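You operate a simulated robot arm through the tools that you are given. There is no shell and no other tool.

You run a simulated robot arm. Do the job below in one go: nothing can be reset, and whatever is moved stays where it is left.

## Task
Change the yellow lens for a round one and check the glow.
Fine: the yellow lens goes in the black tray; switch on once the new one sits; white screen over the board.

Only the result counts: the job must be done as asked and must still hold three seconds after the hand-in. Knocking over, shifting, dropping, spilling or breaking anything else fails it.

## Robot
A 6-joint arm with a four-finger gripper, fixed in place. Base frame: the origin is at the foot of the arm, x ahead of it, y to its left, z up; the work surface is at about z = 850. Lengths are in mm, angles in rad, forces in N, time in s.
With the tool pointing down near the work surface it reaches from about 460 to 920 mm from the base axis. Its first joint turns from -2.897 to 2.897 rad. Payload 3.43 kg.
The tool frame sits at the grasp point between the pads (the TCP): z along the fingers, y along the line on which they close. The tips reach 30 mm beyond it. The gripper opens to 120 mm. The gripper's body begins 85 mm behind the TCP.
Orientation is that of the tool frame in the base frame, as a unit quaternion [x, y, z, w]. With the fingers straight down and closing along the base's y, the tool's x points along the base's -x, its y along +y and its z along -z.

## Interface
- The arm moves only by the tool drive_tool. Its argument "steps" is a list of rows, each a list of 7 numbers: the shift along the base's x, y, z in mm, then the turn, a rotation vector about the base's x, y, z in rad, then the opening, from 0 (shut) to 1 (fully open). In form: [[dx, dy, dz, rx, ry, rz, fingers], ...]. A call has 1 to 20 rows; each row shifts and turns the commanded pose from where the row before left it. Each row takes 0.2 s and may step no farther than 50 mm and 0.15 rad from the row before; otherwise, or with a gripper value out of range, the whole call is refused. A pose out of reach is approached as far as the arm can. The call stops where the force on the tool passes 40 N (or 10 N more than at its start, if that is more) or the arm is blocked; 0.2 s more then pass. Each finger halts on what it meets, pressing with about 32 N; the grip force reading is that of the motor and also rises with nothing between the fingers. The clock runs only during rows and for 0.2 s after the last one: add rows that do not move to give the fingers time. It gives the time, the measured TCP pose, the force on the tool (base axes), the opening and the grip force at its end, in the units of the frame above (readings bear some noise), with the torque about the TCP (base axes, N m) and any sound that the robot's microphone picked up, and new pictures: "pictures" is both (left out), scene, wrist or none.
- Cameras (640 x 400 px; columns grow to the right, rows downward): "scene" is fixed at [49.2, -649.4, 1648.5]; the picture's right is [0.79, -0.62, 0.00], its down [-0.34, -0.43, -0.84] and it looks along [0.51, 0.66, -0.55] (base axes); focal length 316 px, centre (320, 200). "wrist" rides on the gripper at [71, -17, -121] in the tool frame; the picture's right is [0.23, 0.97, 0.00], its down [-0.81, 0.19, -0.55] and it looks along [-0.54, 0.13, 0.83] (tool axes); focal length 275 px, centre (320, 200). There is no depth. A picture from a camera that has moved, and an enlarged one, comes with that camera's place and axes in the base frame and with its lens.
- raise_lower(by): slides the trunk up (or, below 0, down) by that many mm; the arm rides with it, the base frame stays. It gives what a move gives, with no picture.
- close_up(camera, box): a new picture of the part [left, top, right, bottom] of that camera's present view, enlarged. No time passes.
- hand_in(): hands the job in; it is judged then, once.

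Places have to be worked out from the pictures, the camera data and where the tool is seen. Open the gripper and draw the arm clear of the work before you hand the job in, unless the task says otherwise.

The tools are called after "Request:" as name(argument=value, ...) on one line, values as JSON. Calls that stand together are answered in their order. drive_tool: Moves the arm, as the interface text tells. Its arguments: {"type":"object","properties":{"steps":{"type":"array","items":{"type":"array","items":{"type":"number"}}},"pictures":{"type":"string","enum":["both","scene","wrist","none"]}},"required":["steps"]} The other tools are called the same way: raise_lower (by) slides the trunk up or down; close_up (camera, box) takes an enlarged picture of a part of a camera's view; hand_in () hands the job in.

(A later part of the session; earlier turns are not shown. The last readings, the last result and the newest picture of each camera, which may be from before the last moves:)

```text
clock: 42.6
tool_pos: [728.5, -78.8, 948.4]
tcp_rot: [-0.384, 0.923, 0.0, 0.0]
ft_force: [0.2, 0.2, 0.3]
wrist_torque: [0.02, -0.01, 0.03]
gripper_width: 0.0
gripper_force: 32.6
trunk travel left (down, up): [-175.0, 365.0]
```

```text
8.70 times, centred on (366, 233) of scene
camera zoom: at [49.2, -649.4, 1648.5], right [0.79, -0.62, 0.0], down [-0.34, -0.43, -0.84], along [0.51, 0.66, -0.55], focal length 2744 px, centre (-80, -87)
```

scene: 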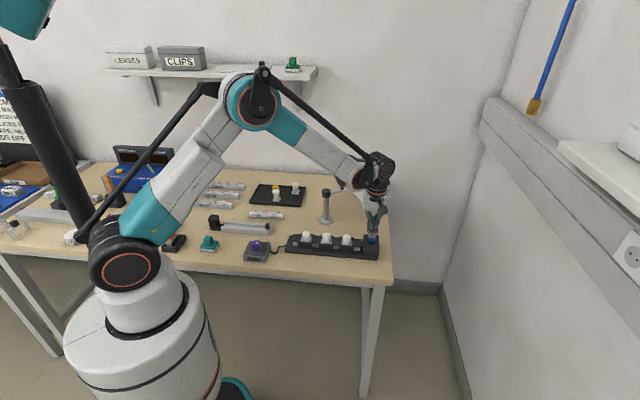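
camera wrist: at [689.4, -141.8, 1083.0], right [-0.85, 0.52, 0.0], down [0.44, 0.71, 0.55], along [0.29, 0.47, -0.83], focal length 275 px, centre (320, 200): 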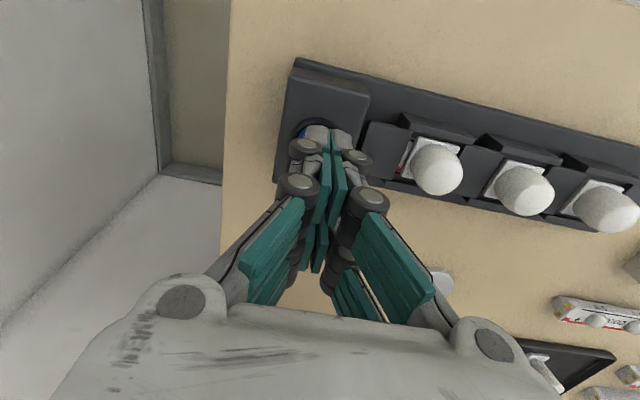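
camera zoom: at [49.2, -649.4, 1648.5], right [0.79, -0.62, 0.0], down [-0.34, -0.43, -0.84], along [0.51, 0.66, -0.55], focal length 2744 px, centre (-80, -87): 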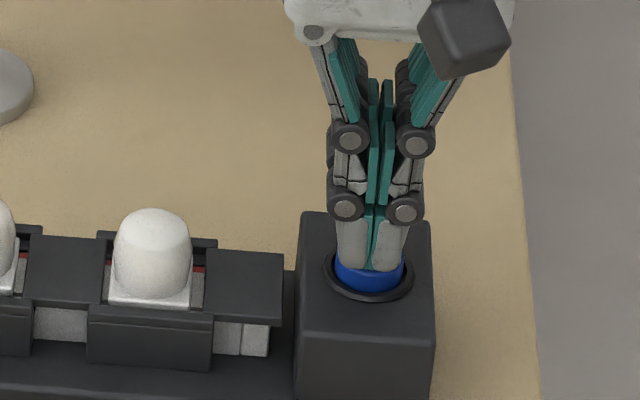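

Request:
drive_tool(steps=[[0, 0, -1, 0, 0, 0, 0], [0, 0, -1, 0, 0, 0, 0], [0, 0, -1, 0, 0, 0, 0]], pictures="none")

Request:
close_up(camera="scene", box=[340, 210, 392, 256])

```text
clock: 43.4
tool_pos: [728.1, -78.6, 945.1]
tcp_rot: [-0.383, 0.924, 0.0, 0.001]
ft_force: [0.5, 0.5, -0.5]
wrist_torque: [0.0, -0.02, 0.02]
gripper_width: 0.2
gripper_force: 31.5
trunk travel left (down, up): [-175.0, 365.0]
```

```text
8.70 times, centred on (366, 233) of scene
camera zoom: at [49.2, -649.4, 1648.5], right [0.79, -0.62, 0.0], down [-0.34, -0.43, -0.84], along [0.51, 0.66, -0.55], focal length 2744 px, centre (-80, -87)
```

zoom: 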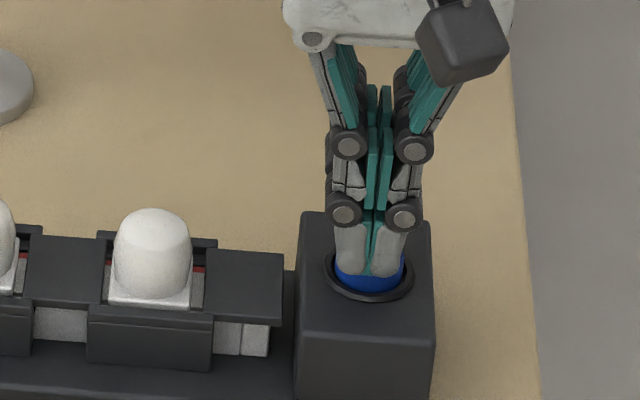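

Still free at 945. With wide fingertips, contact should come at about 941, so I continue.

Request:
drive_tool(steps=[[0, 0, -1, 0, 0, 0, 0], [0, 0, -1, 0, 0, 0, 0], [0, 0, -1, 0, 0, 0, 0]], pictures="none")

```text
clock: 44.2
tool_pos: [728.3, -78.6, 942.6]
tcp_rot: [-0.383, 0.924, 0.0, 0.0]
ft_force: [-0.6, -0.7, 0.2]
wrist_torque: [-0.01, -0.01, -0.01]
gripper_width: 0.1
gripper_force: 32.3
trunk travel left (down, up): [-175.0, 365.0]
```

Request:
drive_tool(steps=[[0, 0, -1, 0, 0, 0, 0], [0, 0, -1, 0, 0, 0, 0]], pictures="none")

Request:
close_up(camera="scene", box=[340, 210, 392, 256])

Request:
close_up(camera="wrist", box=[230, 60, 410, 200])

```text
clock: 44.8
tool_pos: [727.8, -78.4, 939.7]
tcp_rot: [-0.383, 0.924, -0.001, 0.0]
ft_force: [-0.5, 0.1, 0.5]
wrist_torque: [0.02, 0.03, -0.02]
gripper_width: 0.0
gripper_force: 31.8
trunk travel left (down, up): [-175.0, 365.0]
```

```text
8.70 times, centred on (366, 233) of scene
camera zoom: at [49.2, -649.4, 1648.5], right [0.79, -0.62, 0.0], down [-0.34, -0.43, -0.84], along [0.51, 0.66, -0.55], focal length 2744 px, centre (-80, -87)
```

zoom: 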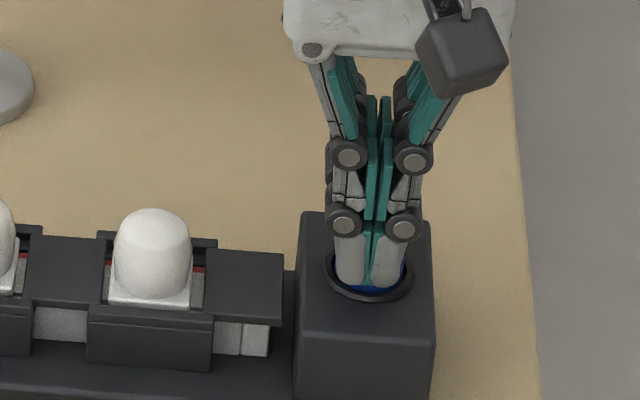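

```text
2.86 times, centred on (320, 130) of wrist
camera zoom: at [689.7, -141.6, 1061.0], right [-0.85, 0.52, 0.0], down [0.44, 0.71, 0.55], along [0.29, 0.47, -0.83], focal length 786 px, centre (320, 400)
```

zoom: 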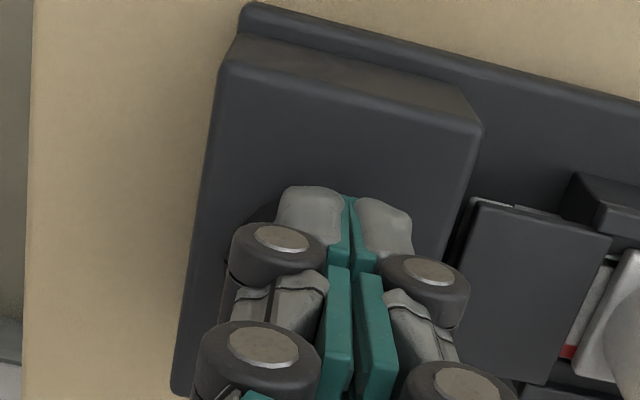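

Request:
drive_tool(steps=[[0, 0, -1, 0, 0, 0, 0], [0, 0, -1, 0, 0, 0, 0]], pictures="none")

```text
clock: 45.4
tool_pos: [729.5, -78.1, 937.6]
tcp_rot: [-0.383, 0.924, 0.0, 0.0]
ft_force: [0.2, -0.5, 0.7]
wrist_torque: [-0.01, 0.03, 0.01]
gripper_width: 5.9
gripper_force: 32.9
trunk travel left (down, up): [-175.0, 365.0]
```

The gripper width reads 5.9 mm, so something is spreading the tips. I stop and look.

Request:
close_up(camera="scene", box=[340, 210, 392, 256])

Request:
close_up(camera="wrist", box=[230, 60, 410, 200])

```text
8.70 times, centred on (366, 233) of scene
camera zoom: at [49.2, -649.4, 1648.5], right [0.79, -0.62, 0.0], down [-0.34, -0.43, -0.84], along [0.51, 0.66, -0.55], focal length 2744 px, centre (-80, -87)
```

zoom: 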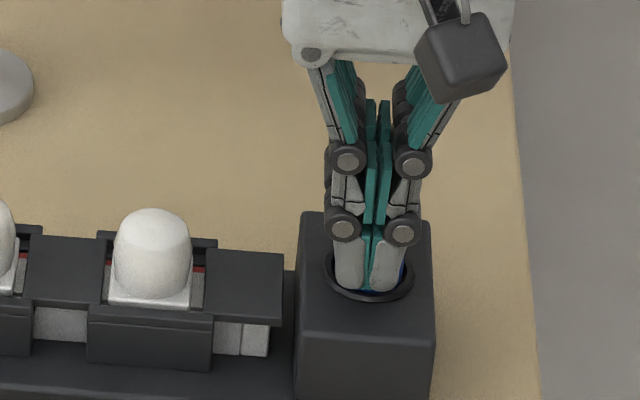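

```text
2.86 times, centred on (320, 130) of wrist
camera zoom: at [689.5, -141.6, 1059.0], right [-0.85, 0.52, 0.0], down [0.44, 0.71, 0.55], along [0.29, 0.47, -0.83], focal length 786 px, centre (320, 400)
```

zoom: 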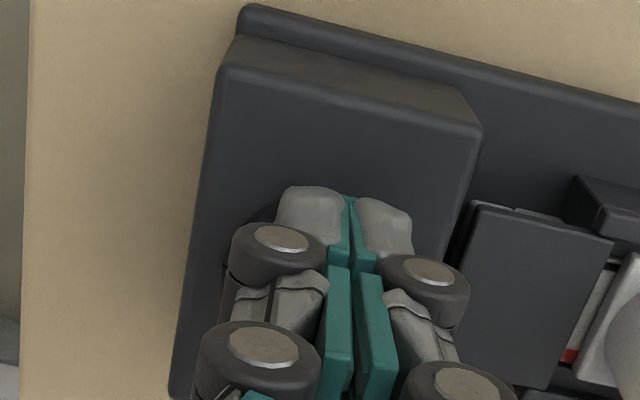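

I hold still for one row to re-read the width and force.

Request:
drive_tool(steps=[[0, 0, 0, 0, 0, 0, 0]], pictures="none")

```text
clock: 45.8
tool_pos: [729.0, -78.3, 937.6]
tcp_rot: [-0.384, 0.923, 0.0, 0.0]
ft_force: [0.2, -0.8, 0.4]
wrist_torque: [-0.02, -0.02, -0.02]
gripper_width: 5.8
gripper_force: 33.3
trunk travel left (down, up): [-175.0, 365.0]
```

The reading stays at 5.8 mm, though visually the tips look closed and rest at button level with no vertical force. I press 1 mm further, carefully.

Request:
drive_tool(steps=[[0, 0, -0.7, 0, 0, 0, 0], [0, 0, 0, 0, 0, 0, 0]], pictures="both")

```text
clock: 46.4
tool_pos: [728.1, -79.5, 937.4]
tcp_rot: [-0.384, 0.923, 0.0, 0.0]
ft_force: [-0.3, -0.3, 0.5]
wrist_torque: [0.01, -0.01, -0.02]
gripper_width: 6.2
gripper_force: 33.2
trunk travel left (down, up): [-175.0, 365.0]
camera wrist: at [689.6, -141.6, 1058.5], right [-0.85, 0.52, 0.0], down [0.44, 0.71, 0.55], along [0.29, 0.47, -0.83], focal length 275 px, centre (320, 200)
```

scene: 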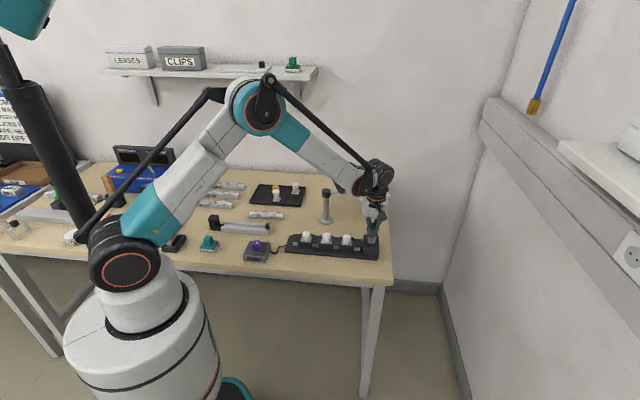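
wrist: 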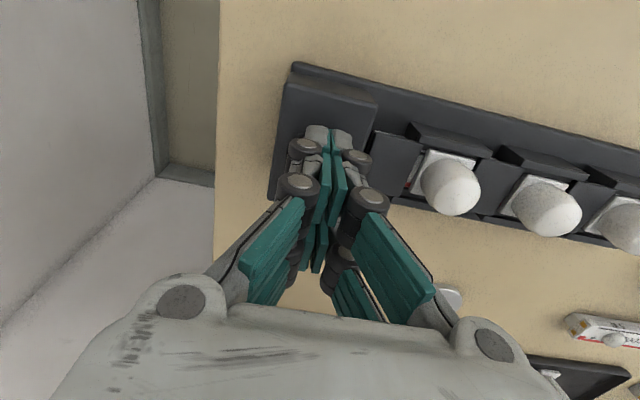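

The tips are being pried apart rather than pressing. I rise 6 mm, set a 12 mm gap so both tips straddle the button's middle, and press again.

Request:
drive_tool(steps=[[0, 0, 3, 0, 0, 0, 0], [0, 0, 3, 0, 0, 0, 0.08], [0, 0, 0, 0, 0, 0, 0.08]])

Request:
close_up(camera="scene", box=[340, 210, 392, 256])

```text
clock: 47.2
tool_pos: [728.4, -78.9, 944.4]
tcp_rot: [-0.383, 0.924, 0.0, 0.0]
ft_force: [-0.4, 0.0, 0.0]
wrist_torque: [0.01, 0.0, 0.01]
gripper_width: 9.6
gripper_force: 0.1
trunk travel left (down, up): [-175.0, 365.0]
camera wrist: at [689.5, -141.8, 1064.6], right [-0.85, 0.52, 0.0], down [0.44, 0.71, 0.55], along [0.29, 0.47, -0.83], focal length 275 px, centre (320, 200)
```

scene: 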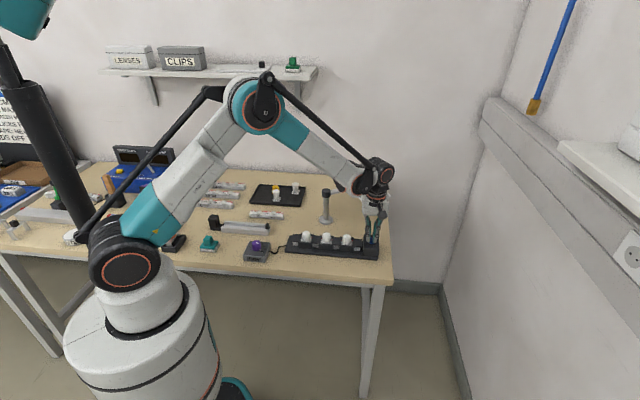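
wrist: 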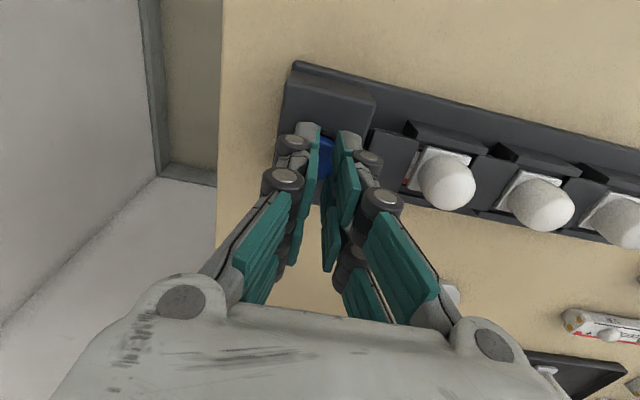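

```text
8.70 times, centred on (366, 233) of scene
camera zoom: at [49.2, -649.4, 1648.5], right [0.79, -0.62, 0.0], down [-0.34, -0.43, -0.84], along [0.51, 0.66, -0.55], focal length 2744 px, centre (-80, -87)
```

zoom: 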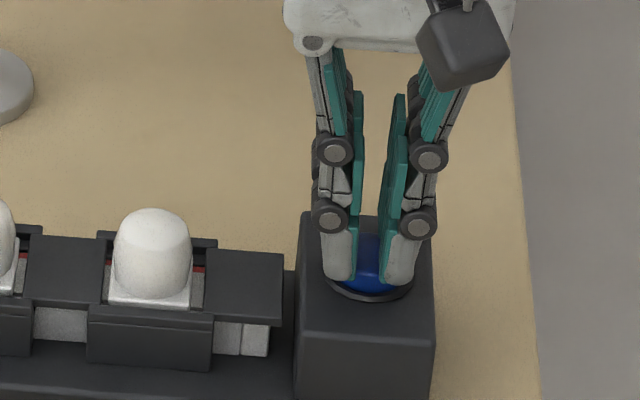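

Request:
drive_tool(steps=[[0, 0, -2, 0, 0, 0, 0.08], [0, 0, -2, 0, 0, 0, 0.08], [0, 0, -1, 0, 0, 0, 0.08], [0, 0, -1, 0, 0, 0, 0.08], [0, 0, -1, 0, 0, 0, 0.08]], pictures="none")

Request:
close_up(camera="scene", box=[340, 210, 392, 256])

```text
clock: 48.4
tool_pos: [728.2, -79.0, 936.6]
tcp_rot: [-0.383, 0.924, 0.0, 0.0]
ft_force: [0.3, -0.3, 3.3]
wrist_torque: [0.03, -0.05, -0.01]
gripper_width: 9.6
gripper_force: 0.1
trunk travel left (down, up): [-175.0, 365.0]
heard: click
```

```text
8.70 times, centred on (366, 233) of scene
camera zoom: at [49.2, -649.4, 1648.5], right [0.79, -0.62, 0.0], down [-0.34, -0.43, -0.84], along [0.51, 0.66, -0.55], focal length 2744 px, centre (-80, -87)
```

zoom: 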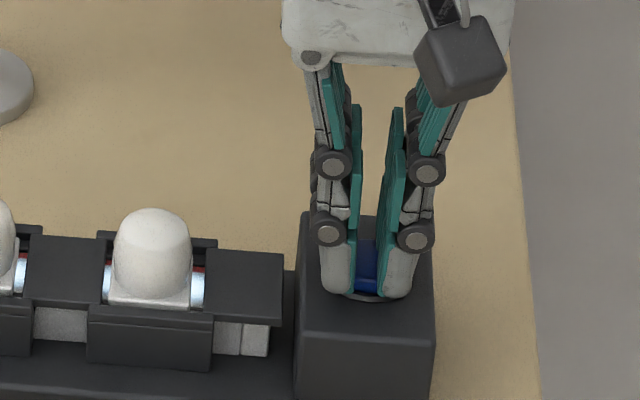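

A click was heard and a cool glow shows at the sides of the sockets. I rise and check that it stays on.

Request:
drive_tool(steps=[[0, 0, 3, 0, 0, 0, 0.08], [0, 0, 15, 0, 0, 0, 0.08], [0, 0, 40, 0, 0, 0, 0.08], [0, 0, 40, 0, 0, 0, 0.08], [0, 0, 40, 0, 0, 0, 0.08], [0, 0, 0, 0, 0, 0, 0.08]])

Request:
close_up(camera="scene", box=[280, 215, 390, 270])

Request:
close_up(camera="wrist", box=[220, 40, 560, 240])

Request:
close_up(camera="scene", box=[240, 230, 290, 265])

```text
clock: 49.8
tool_pos: [728.3, -78.7, 1075.4]
tcp_rot: [-0.383, 0.924, 0.0, 0.001]
ft_force: [-0.9, -1.0, 0.8]
wrist_torque: [-0.02, 0.03, 0.01]
gripper_width: 9.5
gripper_force: 0.0
trunk travel left (down, up): [-175.0, 365.0]
camera wrist: at [688.8, -141.3, 1196.2], right [-0.85, 0.52, 0.0], down [0.44, 0.71, 0.55], along [0.29, 0.47, -0.83], focal length 275 px, centre (320, 200)
```

scene: 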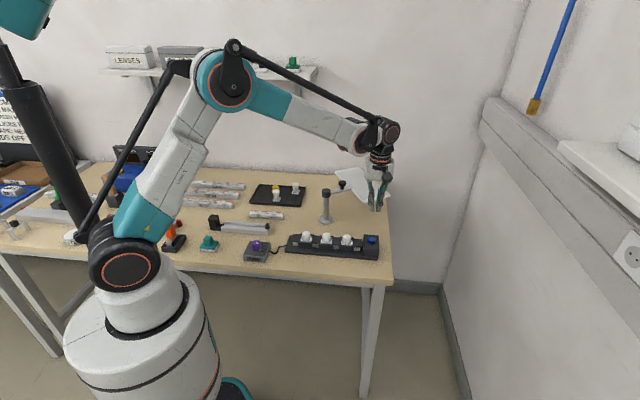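
wrist: 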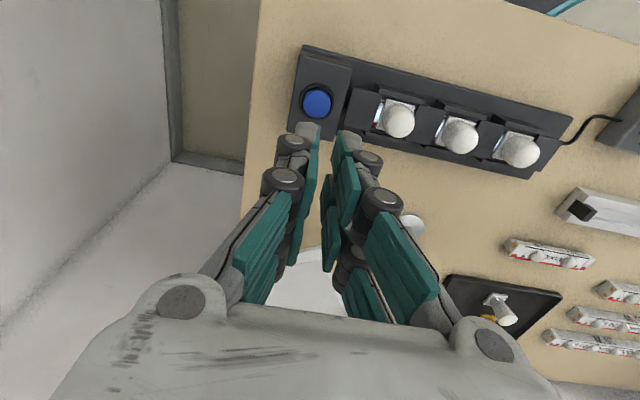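

```text
5.82 times, centred on (335, 242) of scene
camera zoom: at [49.2, -649.4, 1648.5], right [0.79, -0.62, 0.0], down [-0.34, -0.43, -0.84], along [0.51, 0.66, -0.55], focal length 1836 px, centre (233, -47)
```

zoom: 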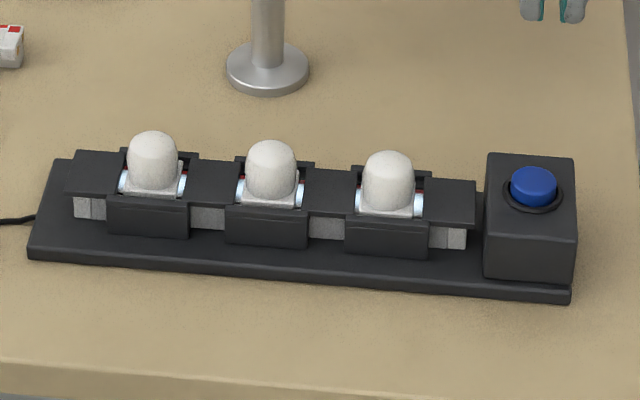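

```text
1.88 times, centred on (390, 140) of wrist
camera zoom: at [688.8, -141.3, 1196.2], right [-0.85, 0.52, 0.0], down [0.44, 0.71, 0.55], along [0.29, 0.47, -0.83], focal length 518 px, centre (188, 313)
```

zoom: 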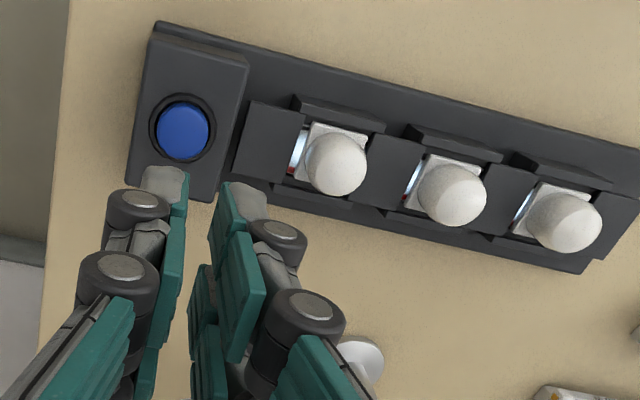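

```text
11.43 times, centred on (265, 248) of scene
camera zoom: at [49.2, -649.4, 1648.5], right [0.79, -0.62, 0.0], down [-0.34, -0.43, -0.84], along [0.51, 0.66, -0.55], focal length 3606 px, centre (949, -343)
```

zoom: 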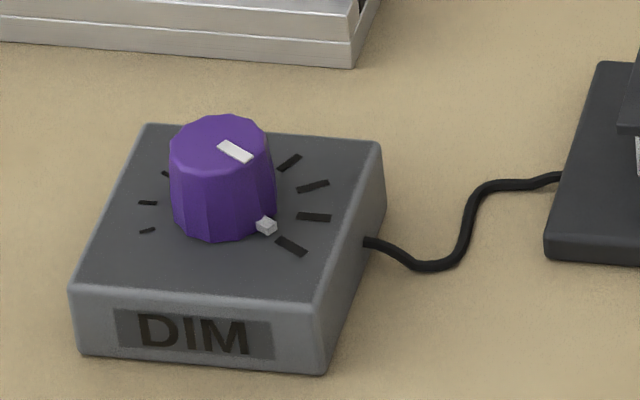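

The light stays on (cool glow in all three sockets) and the dimmer already points to the big mark. Next is the screen: the pole is at about (719,173) and the knob on the swing arm at about (802,163). I go above the knob to measure it.

Request:
drive_tool(steps=[[0, 0, 45, 0, 0, 0, 0.3], [0, 0, 30, 0, 0, -0.1, 0.5], [9, 30, 0, 0, 0, -0.11, 0.6], [9, 30, 0, 0, 0, -0.11, 0.6], [9, 30, 0, 0, 0, -0.11, 0.6], [9, 30, 0, 0, 0, -0.11, 0.6], [9, 30, 0, 0, 0, -0.11, 0.6], [9, 30, 0, 0, 0, -0.11, 0.6], [9, 30, 0, 0, 0, -0.11, 0.6], [9, 30, 0, 0, 0, -0.085, 0.6], [0, 0, 0, 0, 0, 0, 0.6]])

Request:
close_up(camera="wrist", box=[200, 40, 440, 240])

Request:
close_up(camera="scene", box=[300, 130, 410, 230])

```text
clock: 52.2
tool_pos: [801.9, 161.3, 1150.4]
tcp_rot: [0.085, 0.996, 0.0, 0.001]
ft_force: [-0.1, -0.2, 0.0]
wrist_torque: [-0.03, 0.02, 0.03]
gripper_width: 72.1
gripper_force: 0.1
trunk travel left (down, up): [-175.0, 365.0]
camera wrist: at [727.2, 156.7, 1270.2], right [-0.06, 1.0, 0.0], down [0.83, 0.05, 0.55], along [0.55, 0.03, -0.83], focal length 275 px, centre (320, 200)
```

scene: 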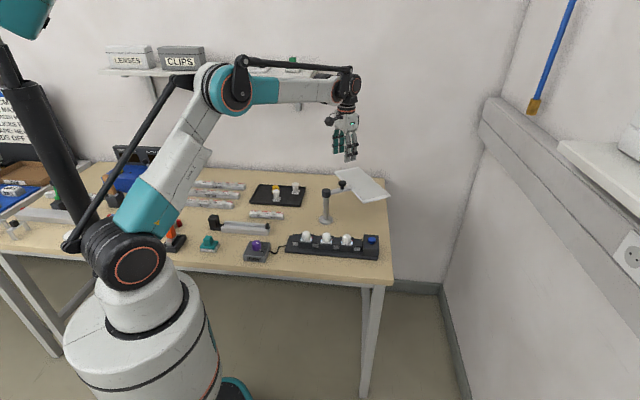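
wrist: 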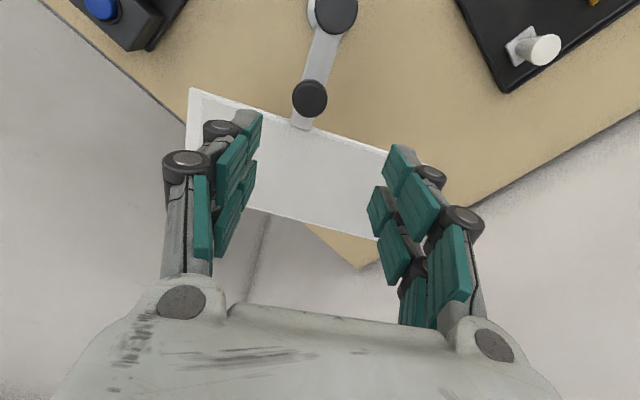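

```text
2.00 times, centred on (320, 140) of wrist
camera zoom: at [727.2, 156.7, 1270.2], right [-0.06, 1.0, 0.0], down [0.83, 0.05, 0.55], along [0.55, 0.03, -0.83], focal length 551 px, centre (320, 320)
```

zoom: 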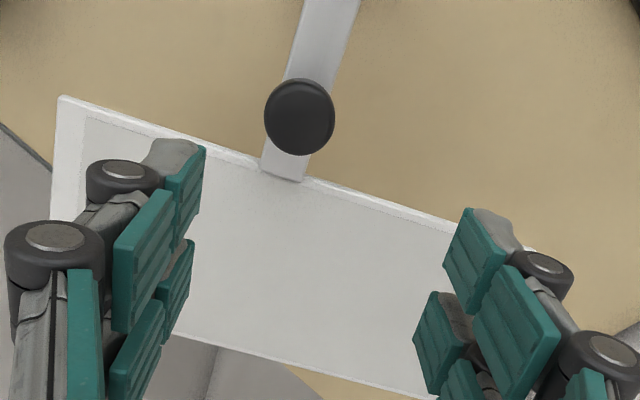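

```text
4.00 times, centred on (355, 180) of scene
camera zoom: at [49.2, -649.4, 1648.5], right [0.79, -0.62, 0.0], down [-0.34, -0.43, -0.84], along [0.51, 0.66, -0.55], focal length 1262 px, centre (180, 280)
```

zoom: 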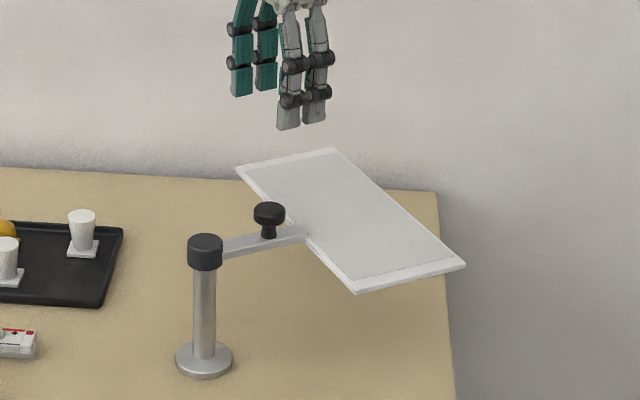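

The two views agree: knob top at about (788,151,1015), pole at about (722,170), arm angle about -16°, screen top at about z 985, and its centre about 166 mm from the pole. Swinging it to about -130° puts it over the three lenses. I align the fingers tangentially and descend partway over the knob.

Request:
drive_tool(steps=[[-7, -5.5, -10, 0, 0, -0.055, 0.6], [-7, -5, -15, 0, 0, -0.055, 0.6], [0, 0, -25, 0, 0, 0, 0.6], [0, 0, -25, 0, 0, 0, 0.6], [0, 0, 0, 0, 0, 0, 0.6]])

Request:
close_up(camera="wrist", box=[200, 60, 440, 220])

Request:
close_up(camera="scene", box=[310, 150, 390, 220])

```text
clock: 53.4
tool_pos: [786.6, 150.5, 1073.6]
tcp_rot: [0.139, 0.99, 0.0, -0.001]
ft_force: [-0.1, 0.5, 0.3]
wrist_torque: [0.0, 0.06, 0.03]
gripper_width: 72.1
gripper_force: 0.0
trunk travel left (down, up): [-175.0, 365.0]
camera wrist: at [712.9, 153.6, 1195.4], right [0.05, 1.0, 0.0], down [0.83, -0.04, 0.55], along [0.55, -0.03, -0.83], focal length 275 px, centre (320, 200)
```

scene: 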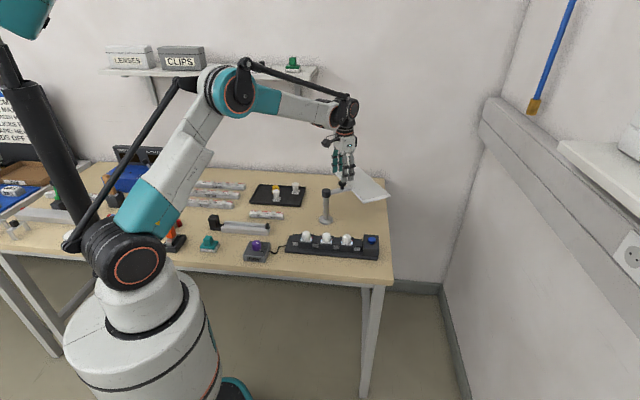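
wrist: 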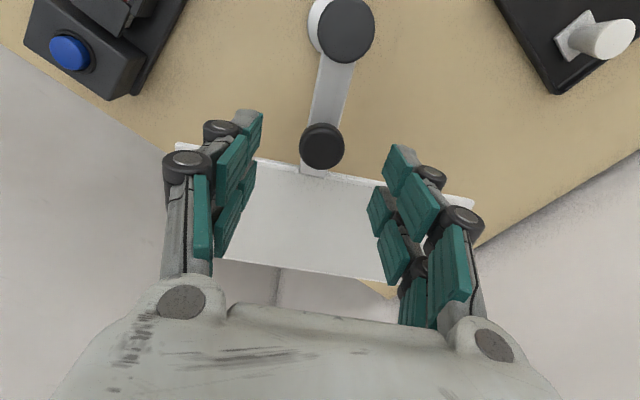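

```text
2.50 times, centred on (320, 140) of wrist
camera zoom: at [712.9, 153.6, 1195.4], right [0.05, 1.0, 0.0], down [0.83, -0.04, 0.55], along [0.55, -0.03, -0.83], focal length 688 px, centre (320, 350)
```

zoom: 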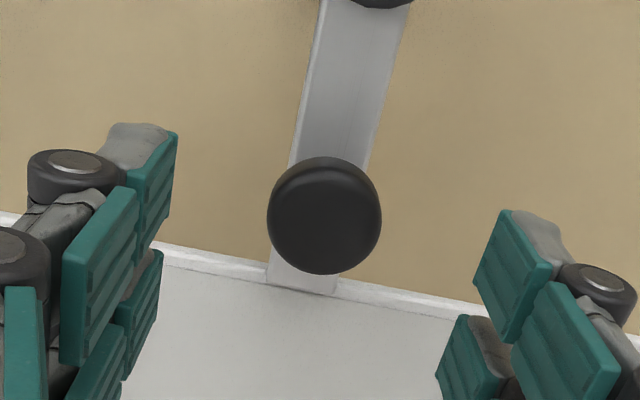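

```text
5.71 times, centred on (350, 185) of scene
camera zoom: at [49.2, -649.4, 1648.5], right [0.79, -0.62, 0.0], down [-0.34, -0.43, -0.84], along [0.51, 0.66, -0.55], focal length 1803 px, centre (149, 286)
```

zoom: 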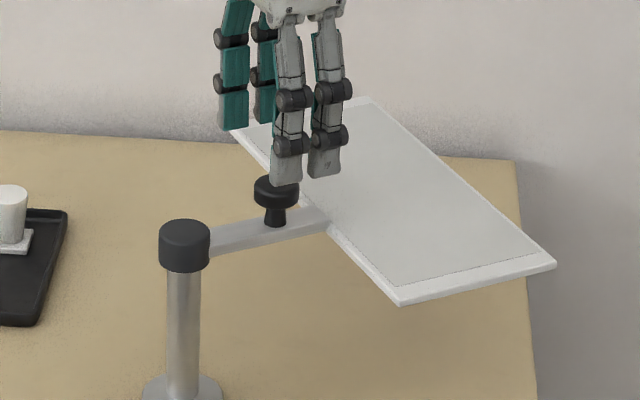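

The knob is at (787.5,150.4), right under the tool, with its head at about z 1000–1015 and the arm top at about 985. I descend to z 1028 and narrow the fingers to a loose cage around the head.

Request:
drive_tool(steps=[[0.5, 0, -15, 0, 0, 0, 0.6], [0, 0, -15, 0, 0, 0, 0.6], [0, 0, -10, 0, 0, 0, 0.6], [0, 0, -5, 0, 0, 0, 0.6], [0, 0, 0, 0, 0, 0, 0.45], [0, 0, 0, 0, 0, 0, 0.37], [0, 0, 0, 0, 0, 0, 0.37]])

Request:
close_up(camera="wrist", box=[200, 60, 440, 220])

Request:
close_up(camera="scene", box=[310, 150, 390, 220])

```text
clock: 55.0
tool_pos: [786.2, 152.0, 1030.5]
tcp_rot: [0.138, 0.99, 0.0, 0.0]
ft_force: [-0.1, -0.4, 0.1]
wrist_torque: [0.01, 0.0, 0.02]
gripper_width: 44.6
gripper_force: 0.0
trunk travel left (down, up): [-175.0, 365.0]
camera wrist: at [713.0, 153.9, 1150.7], right [0.05, 1.0, 0.0], down [0.83, -0.04, 0.55], along [0.55, -0.03, -0.83], focal length 275 px, centre (320, 200)
```

scene: 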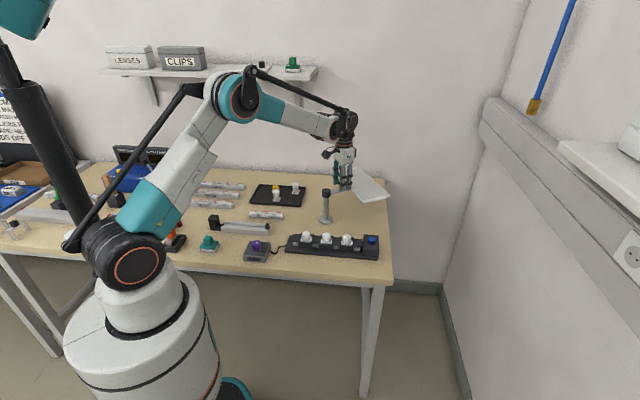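
wrist: 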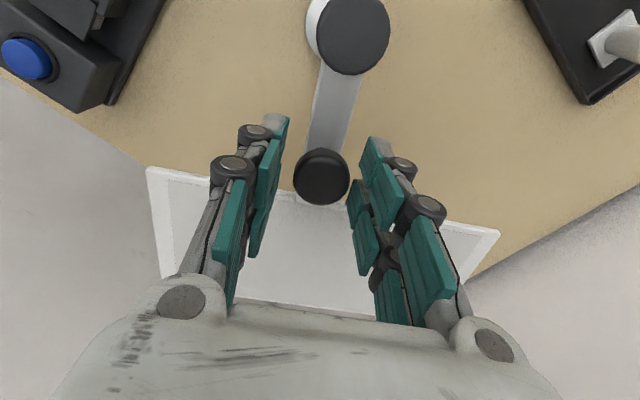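

```text
2.50 times, centred on (320, 140) of wrist
camera zoom: at [713.0, 153.9, 1150.7], right [0.05, 1.0, 0.0], down [0.83, -0.04, 0.55], along [0.55, -0.03, -0.83], focal length 688 px, centre (320, 350)
```

zoom: 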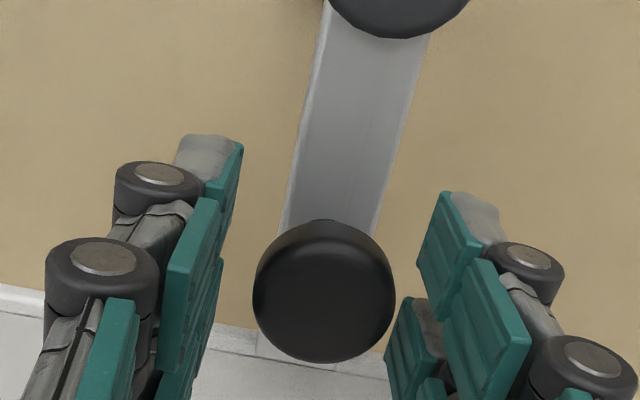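

```text
5.71 times, centred on (350, 185) of scene
camera zoom: at [49.2, -649.4, 1648.5], right [0.79, -0.62, 0.0], down [-0.34, -0.43, -0.84], along [0.51, 0.66, -0.55], focal length 1803 px, centre (149, 286)
```

zoom: 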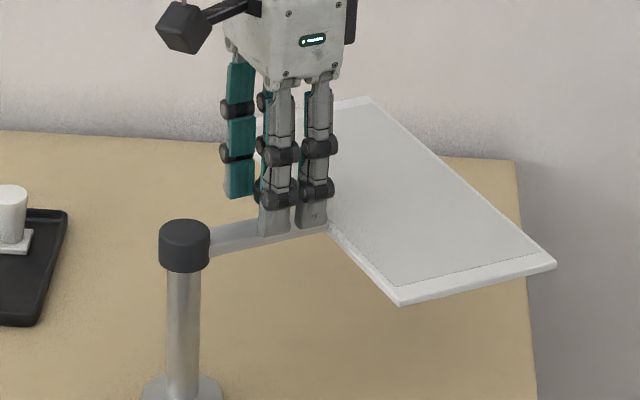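

The fingers cage the knob loosely. I start the swing clockwise around the pole, turning the gripper with it, with three small rows first.

Request:
drive_tool(steps=[[-2.2, -6.4, 0, 0, 0, -0.1, 0.37], [-2.9, -6.3, 0, 0, 0, -0.1, 0.37], [-3.4, -5.8, 0, 0, 0, -0.1, 0.37], [0, 0, 0, 0, 0, 0, 0.37]])

Request:
close_up(camera="scene", box=[310, 150, 390, 220])

```text
clock: 56.0
tool_pos: [778.5, 131.7, 1030.3]
tcp_rot: [0.285, 0.958, 0.001, 0.0]
ft_force: [-0.6, -0.7, -0.3]
wrist_torque: [-0.02, 0.0, -0.01]
gripper_width: 44.4
gripper_force: 0.3
trunk travel left (down, up): [-175.0, 365.0]
camera wrist: at [708.9, 156.9, 1150.5], right [0.34, 0.94, 0.0], down [0.78, -0.28, 0.55], along [0.52, -0.19, -0.83], focal length 275 px, centre (320, 200)
```

scene: 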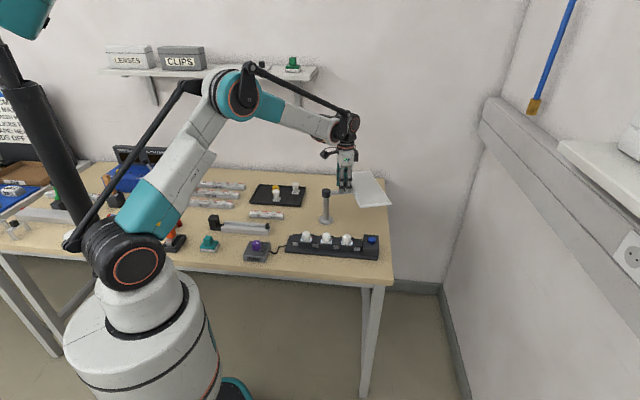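
wrist: 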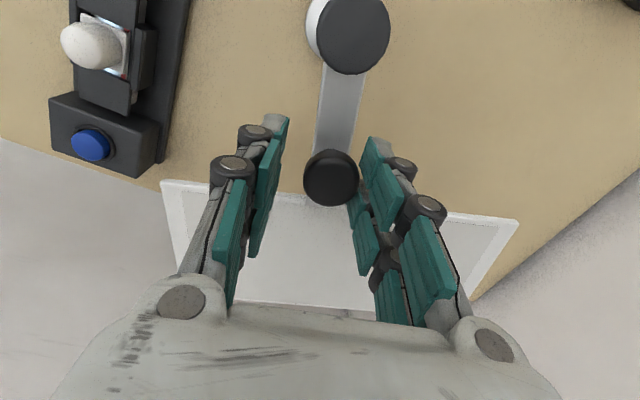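

```text
5.71 times, centred on (350, 185) of scene
camera zoom: at [49.2, -649.4, 1648.5], right [0.79, -0.62, 0.0], down [-0.34, -0.43, -0.84], along [0.51, 0.66, -0.55], focal length 1803 px, centre (149, 286)
```

zoom: 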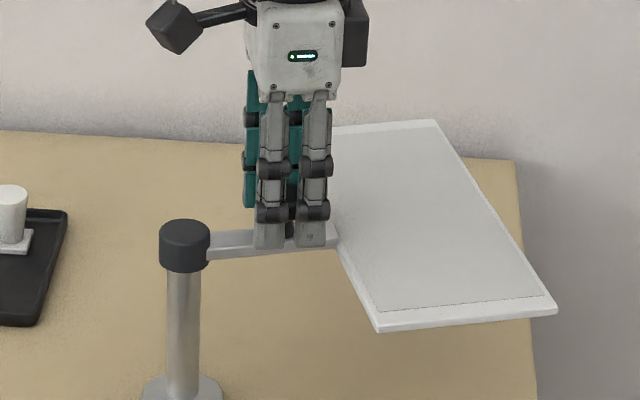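

The arm swings freely with almost no force and the pole base hasn't moved. I continue the arc.

Request:
drive_tool(steps=[[-4.0, -5.5, 0, 0, 0, -0.1, 0.37], [-4.5, -5.1, 0, 0, 0, -0.1, 0.37], [-5.1, -4.6, 0, 0, 0, -0.1, 0.37], [-5.4, -4.0, 0, 0, 0, -0.1, 0.37], [-5.8, -3.5, 0, 0, 0, -0.1, 0.37], [-6.2, -3.0, 0, 0, 0, -0.1, 0.37], [-6.4, -2.2, 0, 0, 0, -0.1, 0.37], [0, 0, 0, 0, 0, 0, 0.37]])

Request:
close_up(camera="scene", box=[290, 150, 400, 260])

```text
clock: 57.8
tool_pos: [739.5, 105.0, 1030.4]
tcp_rot: [0.597, 0.803, -0.001, 0.001]
ft_force: [0.0, -0.3, -0.7]
wrist_torque: [-0.03, -0.01, 0.03]
gripper_width: 44.5
gripper_force: 0.0
trunk travel left (down, up): [-175.0, 365.0]
camera wrist: at [703.4, 168.0, 1150.9], right [0.87, 0.5, 0.0], down [0.42, -0.72, 0.55], along [0.28, -0.48, -0.83], focal length 275 px, centre (320, 200)
```

scene: 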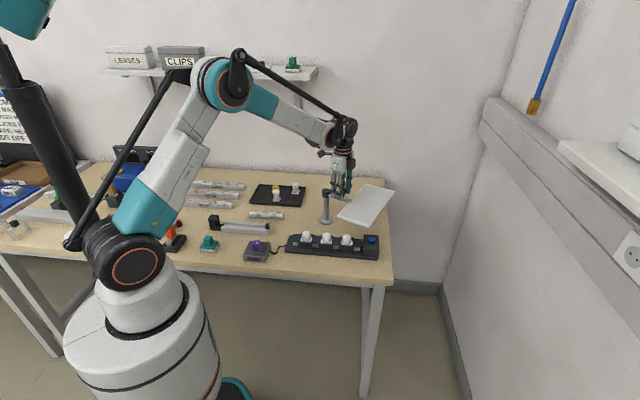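
wrist: 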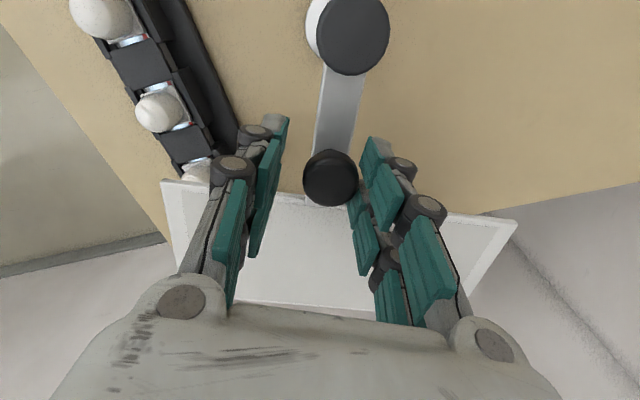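

```text
3.64 times, centred on (345, 205) of scene
camera zoom: at [49.2, -649.4, 1648.5], right [0.79, -0.62, 0.0], down [-0.34, -0.43, -0.84], along [0.51, 0.66, -0.55], focal length 1147 px, centre (229, 182)
```

zoom: 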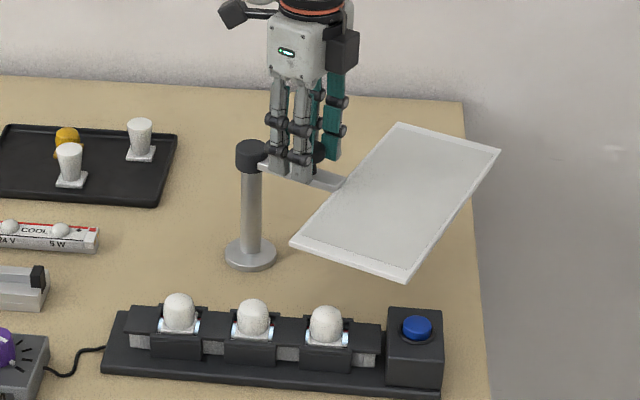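

The swing tracks well, with the screen well above the lenses. I continue toward the board.

Request:
drive_tool(steps=[[-6.5, -1.6, 0, 0, 0, -0.1, 0.37], [-6.8, -1.0, 0, 0, 0, -0.1, 0.37], [-6.8, -0.3, 0, 0, 0, -0.1, 0.37], [-6.7, 0.4, 0, 0, 0, -0.1, 0.37], [-6.7, 1.1, 0, 0, 0, -0.1, 0.37], [-6.7, 1.7, 0, 0, 0, -0.1, 0.37], [-6.3, 2.4, 0, 0, 0, -0.1, 0.37], [0, 0, 0, 0, 0, 0, 0.37]])

Request:
close_up(camera="scene", box=[270, 150, 400, 270])

```text
clock: 59.6
tool_pos: [695.0, 107.4, 1029.8]
tcp_rot: [0.835, 0.55, 0.0, 0.001]
ft_force: [-0.8, -0.1, 0.1]
wrist_torque: [0.02, 0.01, 0.04]
gripper_width: 44.1
gripper_force: 0.1
trunk travel left (down, up): [-175.0, 365.0]
camera wrist: at [706.6, 179.7, 1150.7], right [0.98, -0.18, 0.0], down [-0.15, -0.82, 0.55], along [-0.1, -0.54, -0.83], focal length 275 px, centre (320, 200)
```

scene: 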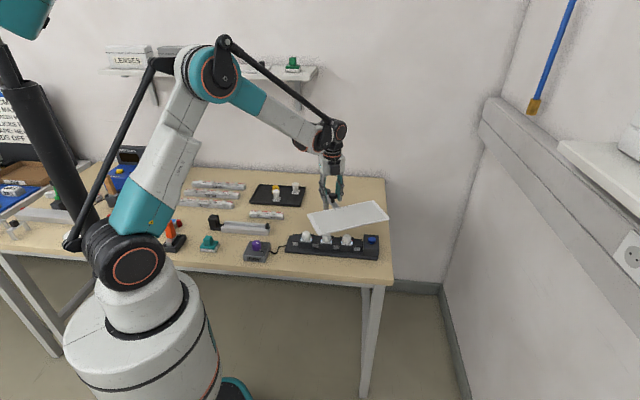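
wrist: 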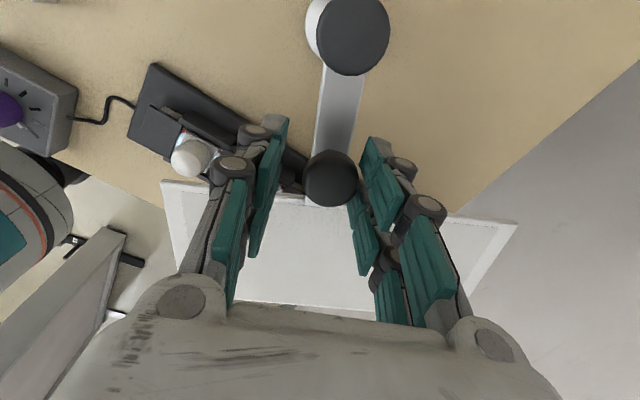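

```text
3.33 times, centred on (335, 210) of scene
camera zoom: at [49.2, -649.4, 1648.5], right [0.79, -0.62, 0.0], down [-0.34, -0.43, -0.84], along [0.51, 0.66, -0.55], focal length 1052 px, centre (270, 167)
```

zoom: 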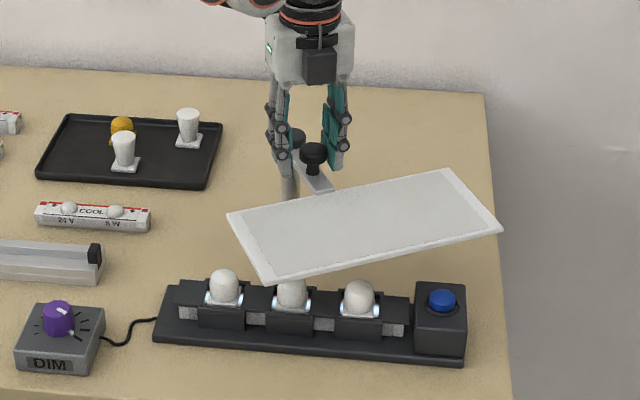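

It is nearly there, with the arm lagging the tool by about 5°. I do four more rows to bring the arm to about -131°.

Request:
drive_tool(steps=[[-6.1, 3.0, 0, 0, 0, -0.1, 0.37], [-5.8, 3.6, 0, 0, 0, -0.1, 0.37], [-5.4, 4.2, 0, 0, 0, -0.1, 0.37], [-4.9, 4.6, 0, 0, 0, -0.1, 0.37], [0, 0, 0, 0, 0, 0, 0.37]])

Request:
close_up(camera="scene", box=[270, 150, 400, 270])

Request:
close_up(camera="wrist", box=[0, 0, 640, 400])

```text
clock: 60.8
tool_pos: [671.4, 122.8, 1028.9]
tcp_rot: [0.928, 0.373, -0.001, 0.001]
ft_force: [-0.3, -1.1, 0.2]
wrist_torque: [0.0, -0.03, 0.05]
gripper_width: 44.2
gripper_force: 0.0
trunk travel left (down, up): [-175.0, 365.0]
camera wrist: at [711.5, 183.8, 1150.9], right [0.84, -0.54, 0.0], down [-0.45, -0.7, 0.55], along [-0.3, -0.46, -0.83], focal length 275 px, centre (320, 200)
```

scene: 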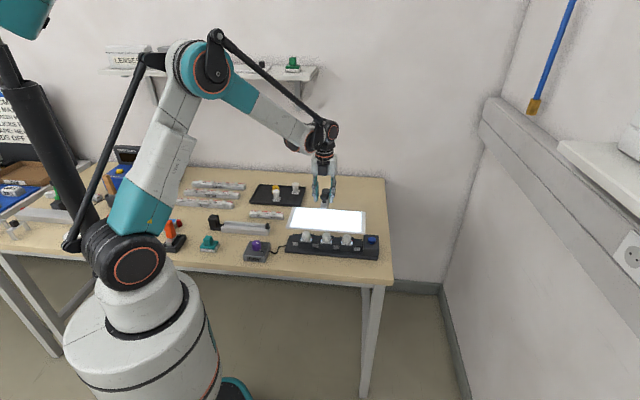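
wrist: 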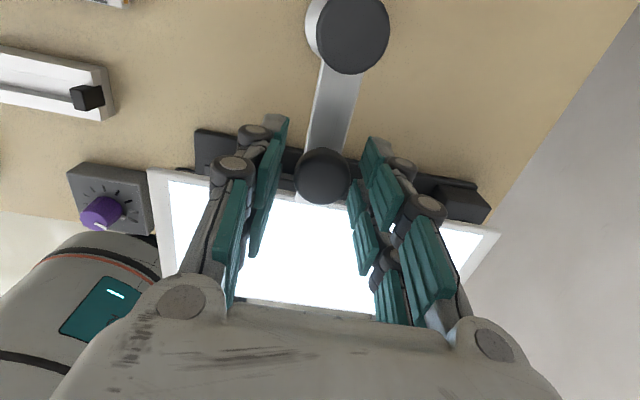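

```text
3.33 times, centred on (335, 210) of scene
camera zoom: at [49.2, -649.4, 1648.5], right [0.79, -0.62, 0.0], down [-0.34, -0.43, -0.84], along [0.51, 0.66, -0.55], focal length 1052 px, centre (270, 167)
```

zoom: 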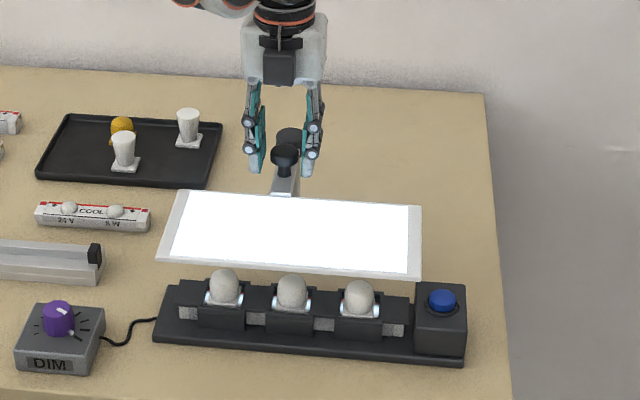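

```text
1.00 times, centred on (320, 200) of wrist (not enlarged: the box is as wide or as high as the picture)
camera zoom: at [711.5, 183.8, 1150.9], right [0.84, -0.54, 0.0], down [-0.45, -0.7, 0.55], along [-0.3, -0.46, -0.83], focal length 275 px, centre (320, 200)
```

zoom: 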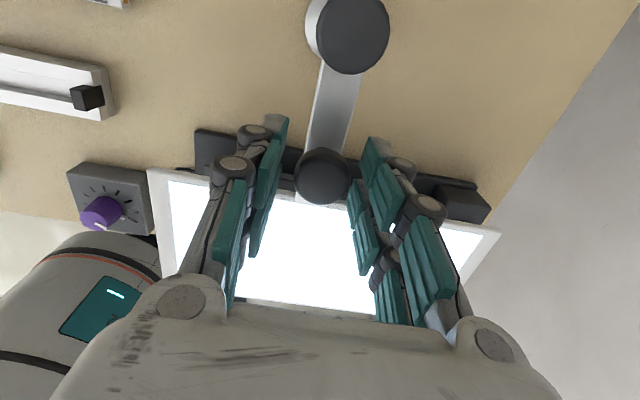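

The screen is over the board and lit evenly white. I open the fingers a little, lift straight off the knob and draw clear.

Request:
drive_tool(steps=[[0, 0, 0, 0, 0, 0, 0.5], [0, 0, 0, 0, 0, 0, 0.55], [0, 0, 15, 0, 0, 0, 0.55], [0, 0, 30, 0, 0, 0, 0.55], [0, 0, 45, 0, 0, 0, 0.55], [0, 0, 45, 0, 0, 0, 0.55], [0, 0, 45, 0, 0, 0, 0.55], [0, 0, 0, 0, 0, 0, 0.55]])

Request:
close_up(camera="scene", box=[270, 150, 400, 270])

Request:
close_up(camera="wrist", box=[120, 40, 520, 240])

```text
clock: 62.6
tool_pos: [672.7, 120.9, 1210.8]
tcp_rot: [0.928, 0.373, 0.0, 0.0]
ft_force: [-0.3, 0.7, -0.5]
wrist_torque: [0.02, 0.01, -0.02]
gripper_width: 66.0
gripper_force: 0.1
trunk travel left (down, up): [-175.0, 365.0]
camera wrist: at [712.3, 182.8, 1331.7], right [0.84, -0.54, 0.0], down [-0.45, -0.7, 0.55], along [-0.3, -0.46, -0.83], focal length 275 px, centre (320, 200)
```

scene: 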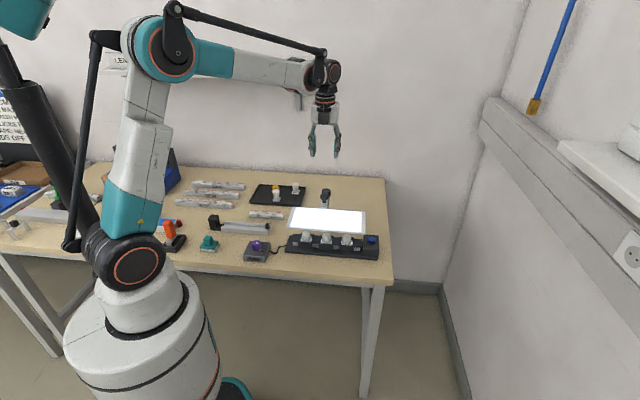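
wrist: 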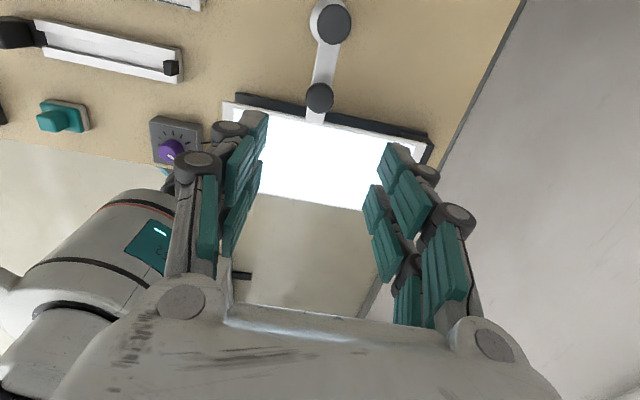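

```text
3.33 times, centred on (335, 210) of scene
camera zoom: at [49.2, -649.4, 1648.5], right [0.79, -0.62, 0.0], down [-0.34, -0.43, -0.84], along [0.51, 0.66, -0.55], focal length 1052 px, centre (270, 167)
```

zoom: 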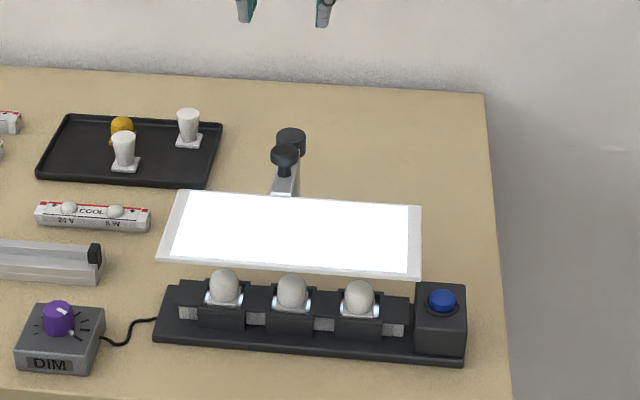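

```text
1.60 times, centred on (320, 140) of wrist
camera zoom: at [712.3, 182.8, 1331.7], right [0.84, -0.54, 0.0], down [-0.45, -0.7, 0.55], along [-0.3, -0.46, -0.83], focal length 440 px, centre (320, 296)
```

zoom: 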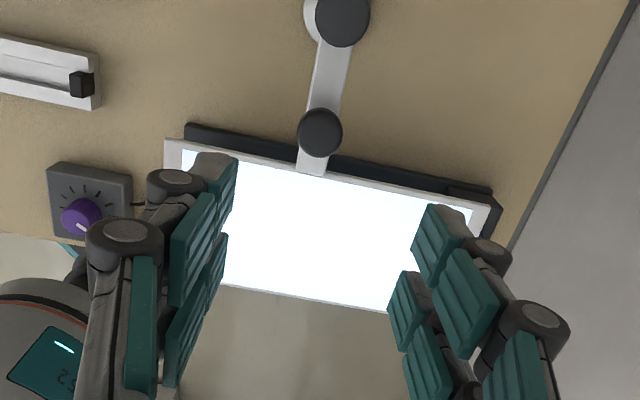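

The screen's centre is at about (619,40), right over the middle lens and parallel to the board. It is lit evenly, the yellow lens is in the tray and nothing else has moved. I draw the arm back fully open and do a last check.

Request:
drive_tool(steps=[[-30, -20, 15, 0, 0, 0.1, 0.8], [-35, -25, 10, 0, 0, 0.1, 1], [-35, -25, 10, 0, 0, 0.1, 1], [-20, -25, 10, 0, 0, 0.1, 1], [0, 0, 0, 0, 0, 0, 1], [0, 0, 0, 0, 0, 0, 1], [0, 0, 0, 0, 0, 0, 1]])

Request:
close_up(camera="scene", box=[160, 160, 400, 310])

```text
clock: 64.2
tool_pos: [567.5, 22.9, 1253.5]
tcp_rot: [0.838, 0.546, 0.0, 0.0]
ft_force: [-0.2, -0.5, -0.4]
wrist_torque: [-0.04, 0.0, -0.01]
gripper_width: 120.1
gripper_force: 0.0
trunk travel left (down, up): [-175.0, 365.0]
camera wrist: at [580.5, 96.2, 1373.6], right [0.98, -0.18, 0.0], down [-0.15, -0.82, 0.55], along [-0.1, -0.54, -0.83], focal length 275 px, centre (320, 200)
```

scene: 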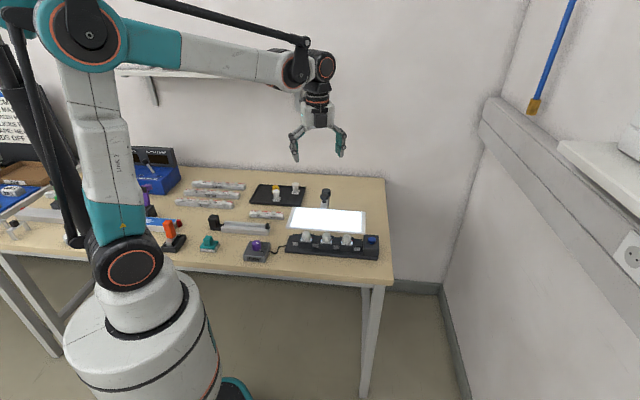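
wrist: 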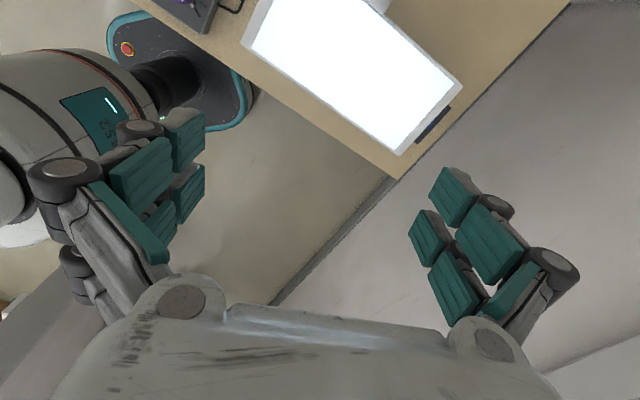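

```text
2.67 times, centred on (280, 235) of scene
camera zoom: at [49.2, -649.4, 1648.5], right [0.79, -0.62, 0.0], down [-0.34, -0.43, -0.84], along [0.51, 0.66, -0.55], focal length 841 px, centre (427, 107)
```

zoom: 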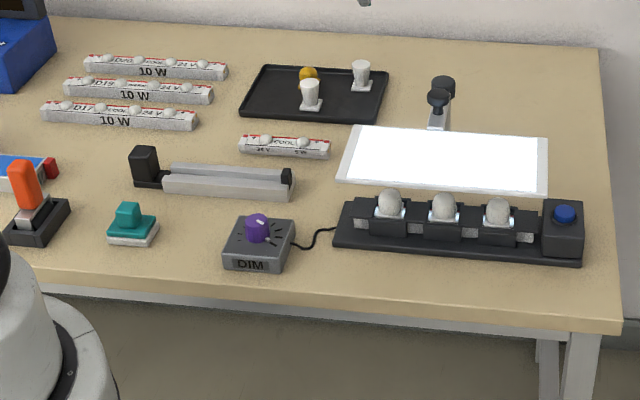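

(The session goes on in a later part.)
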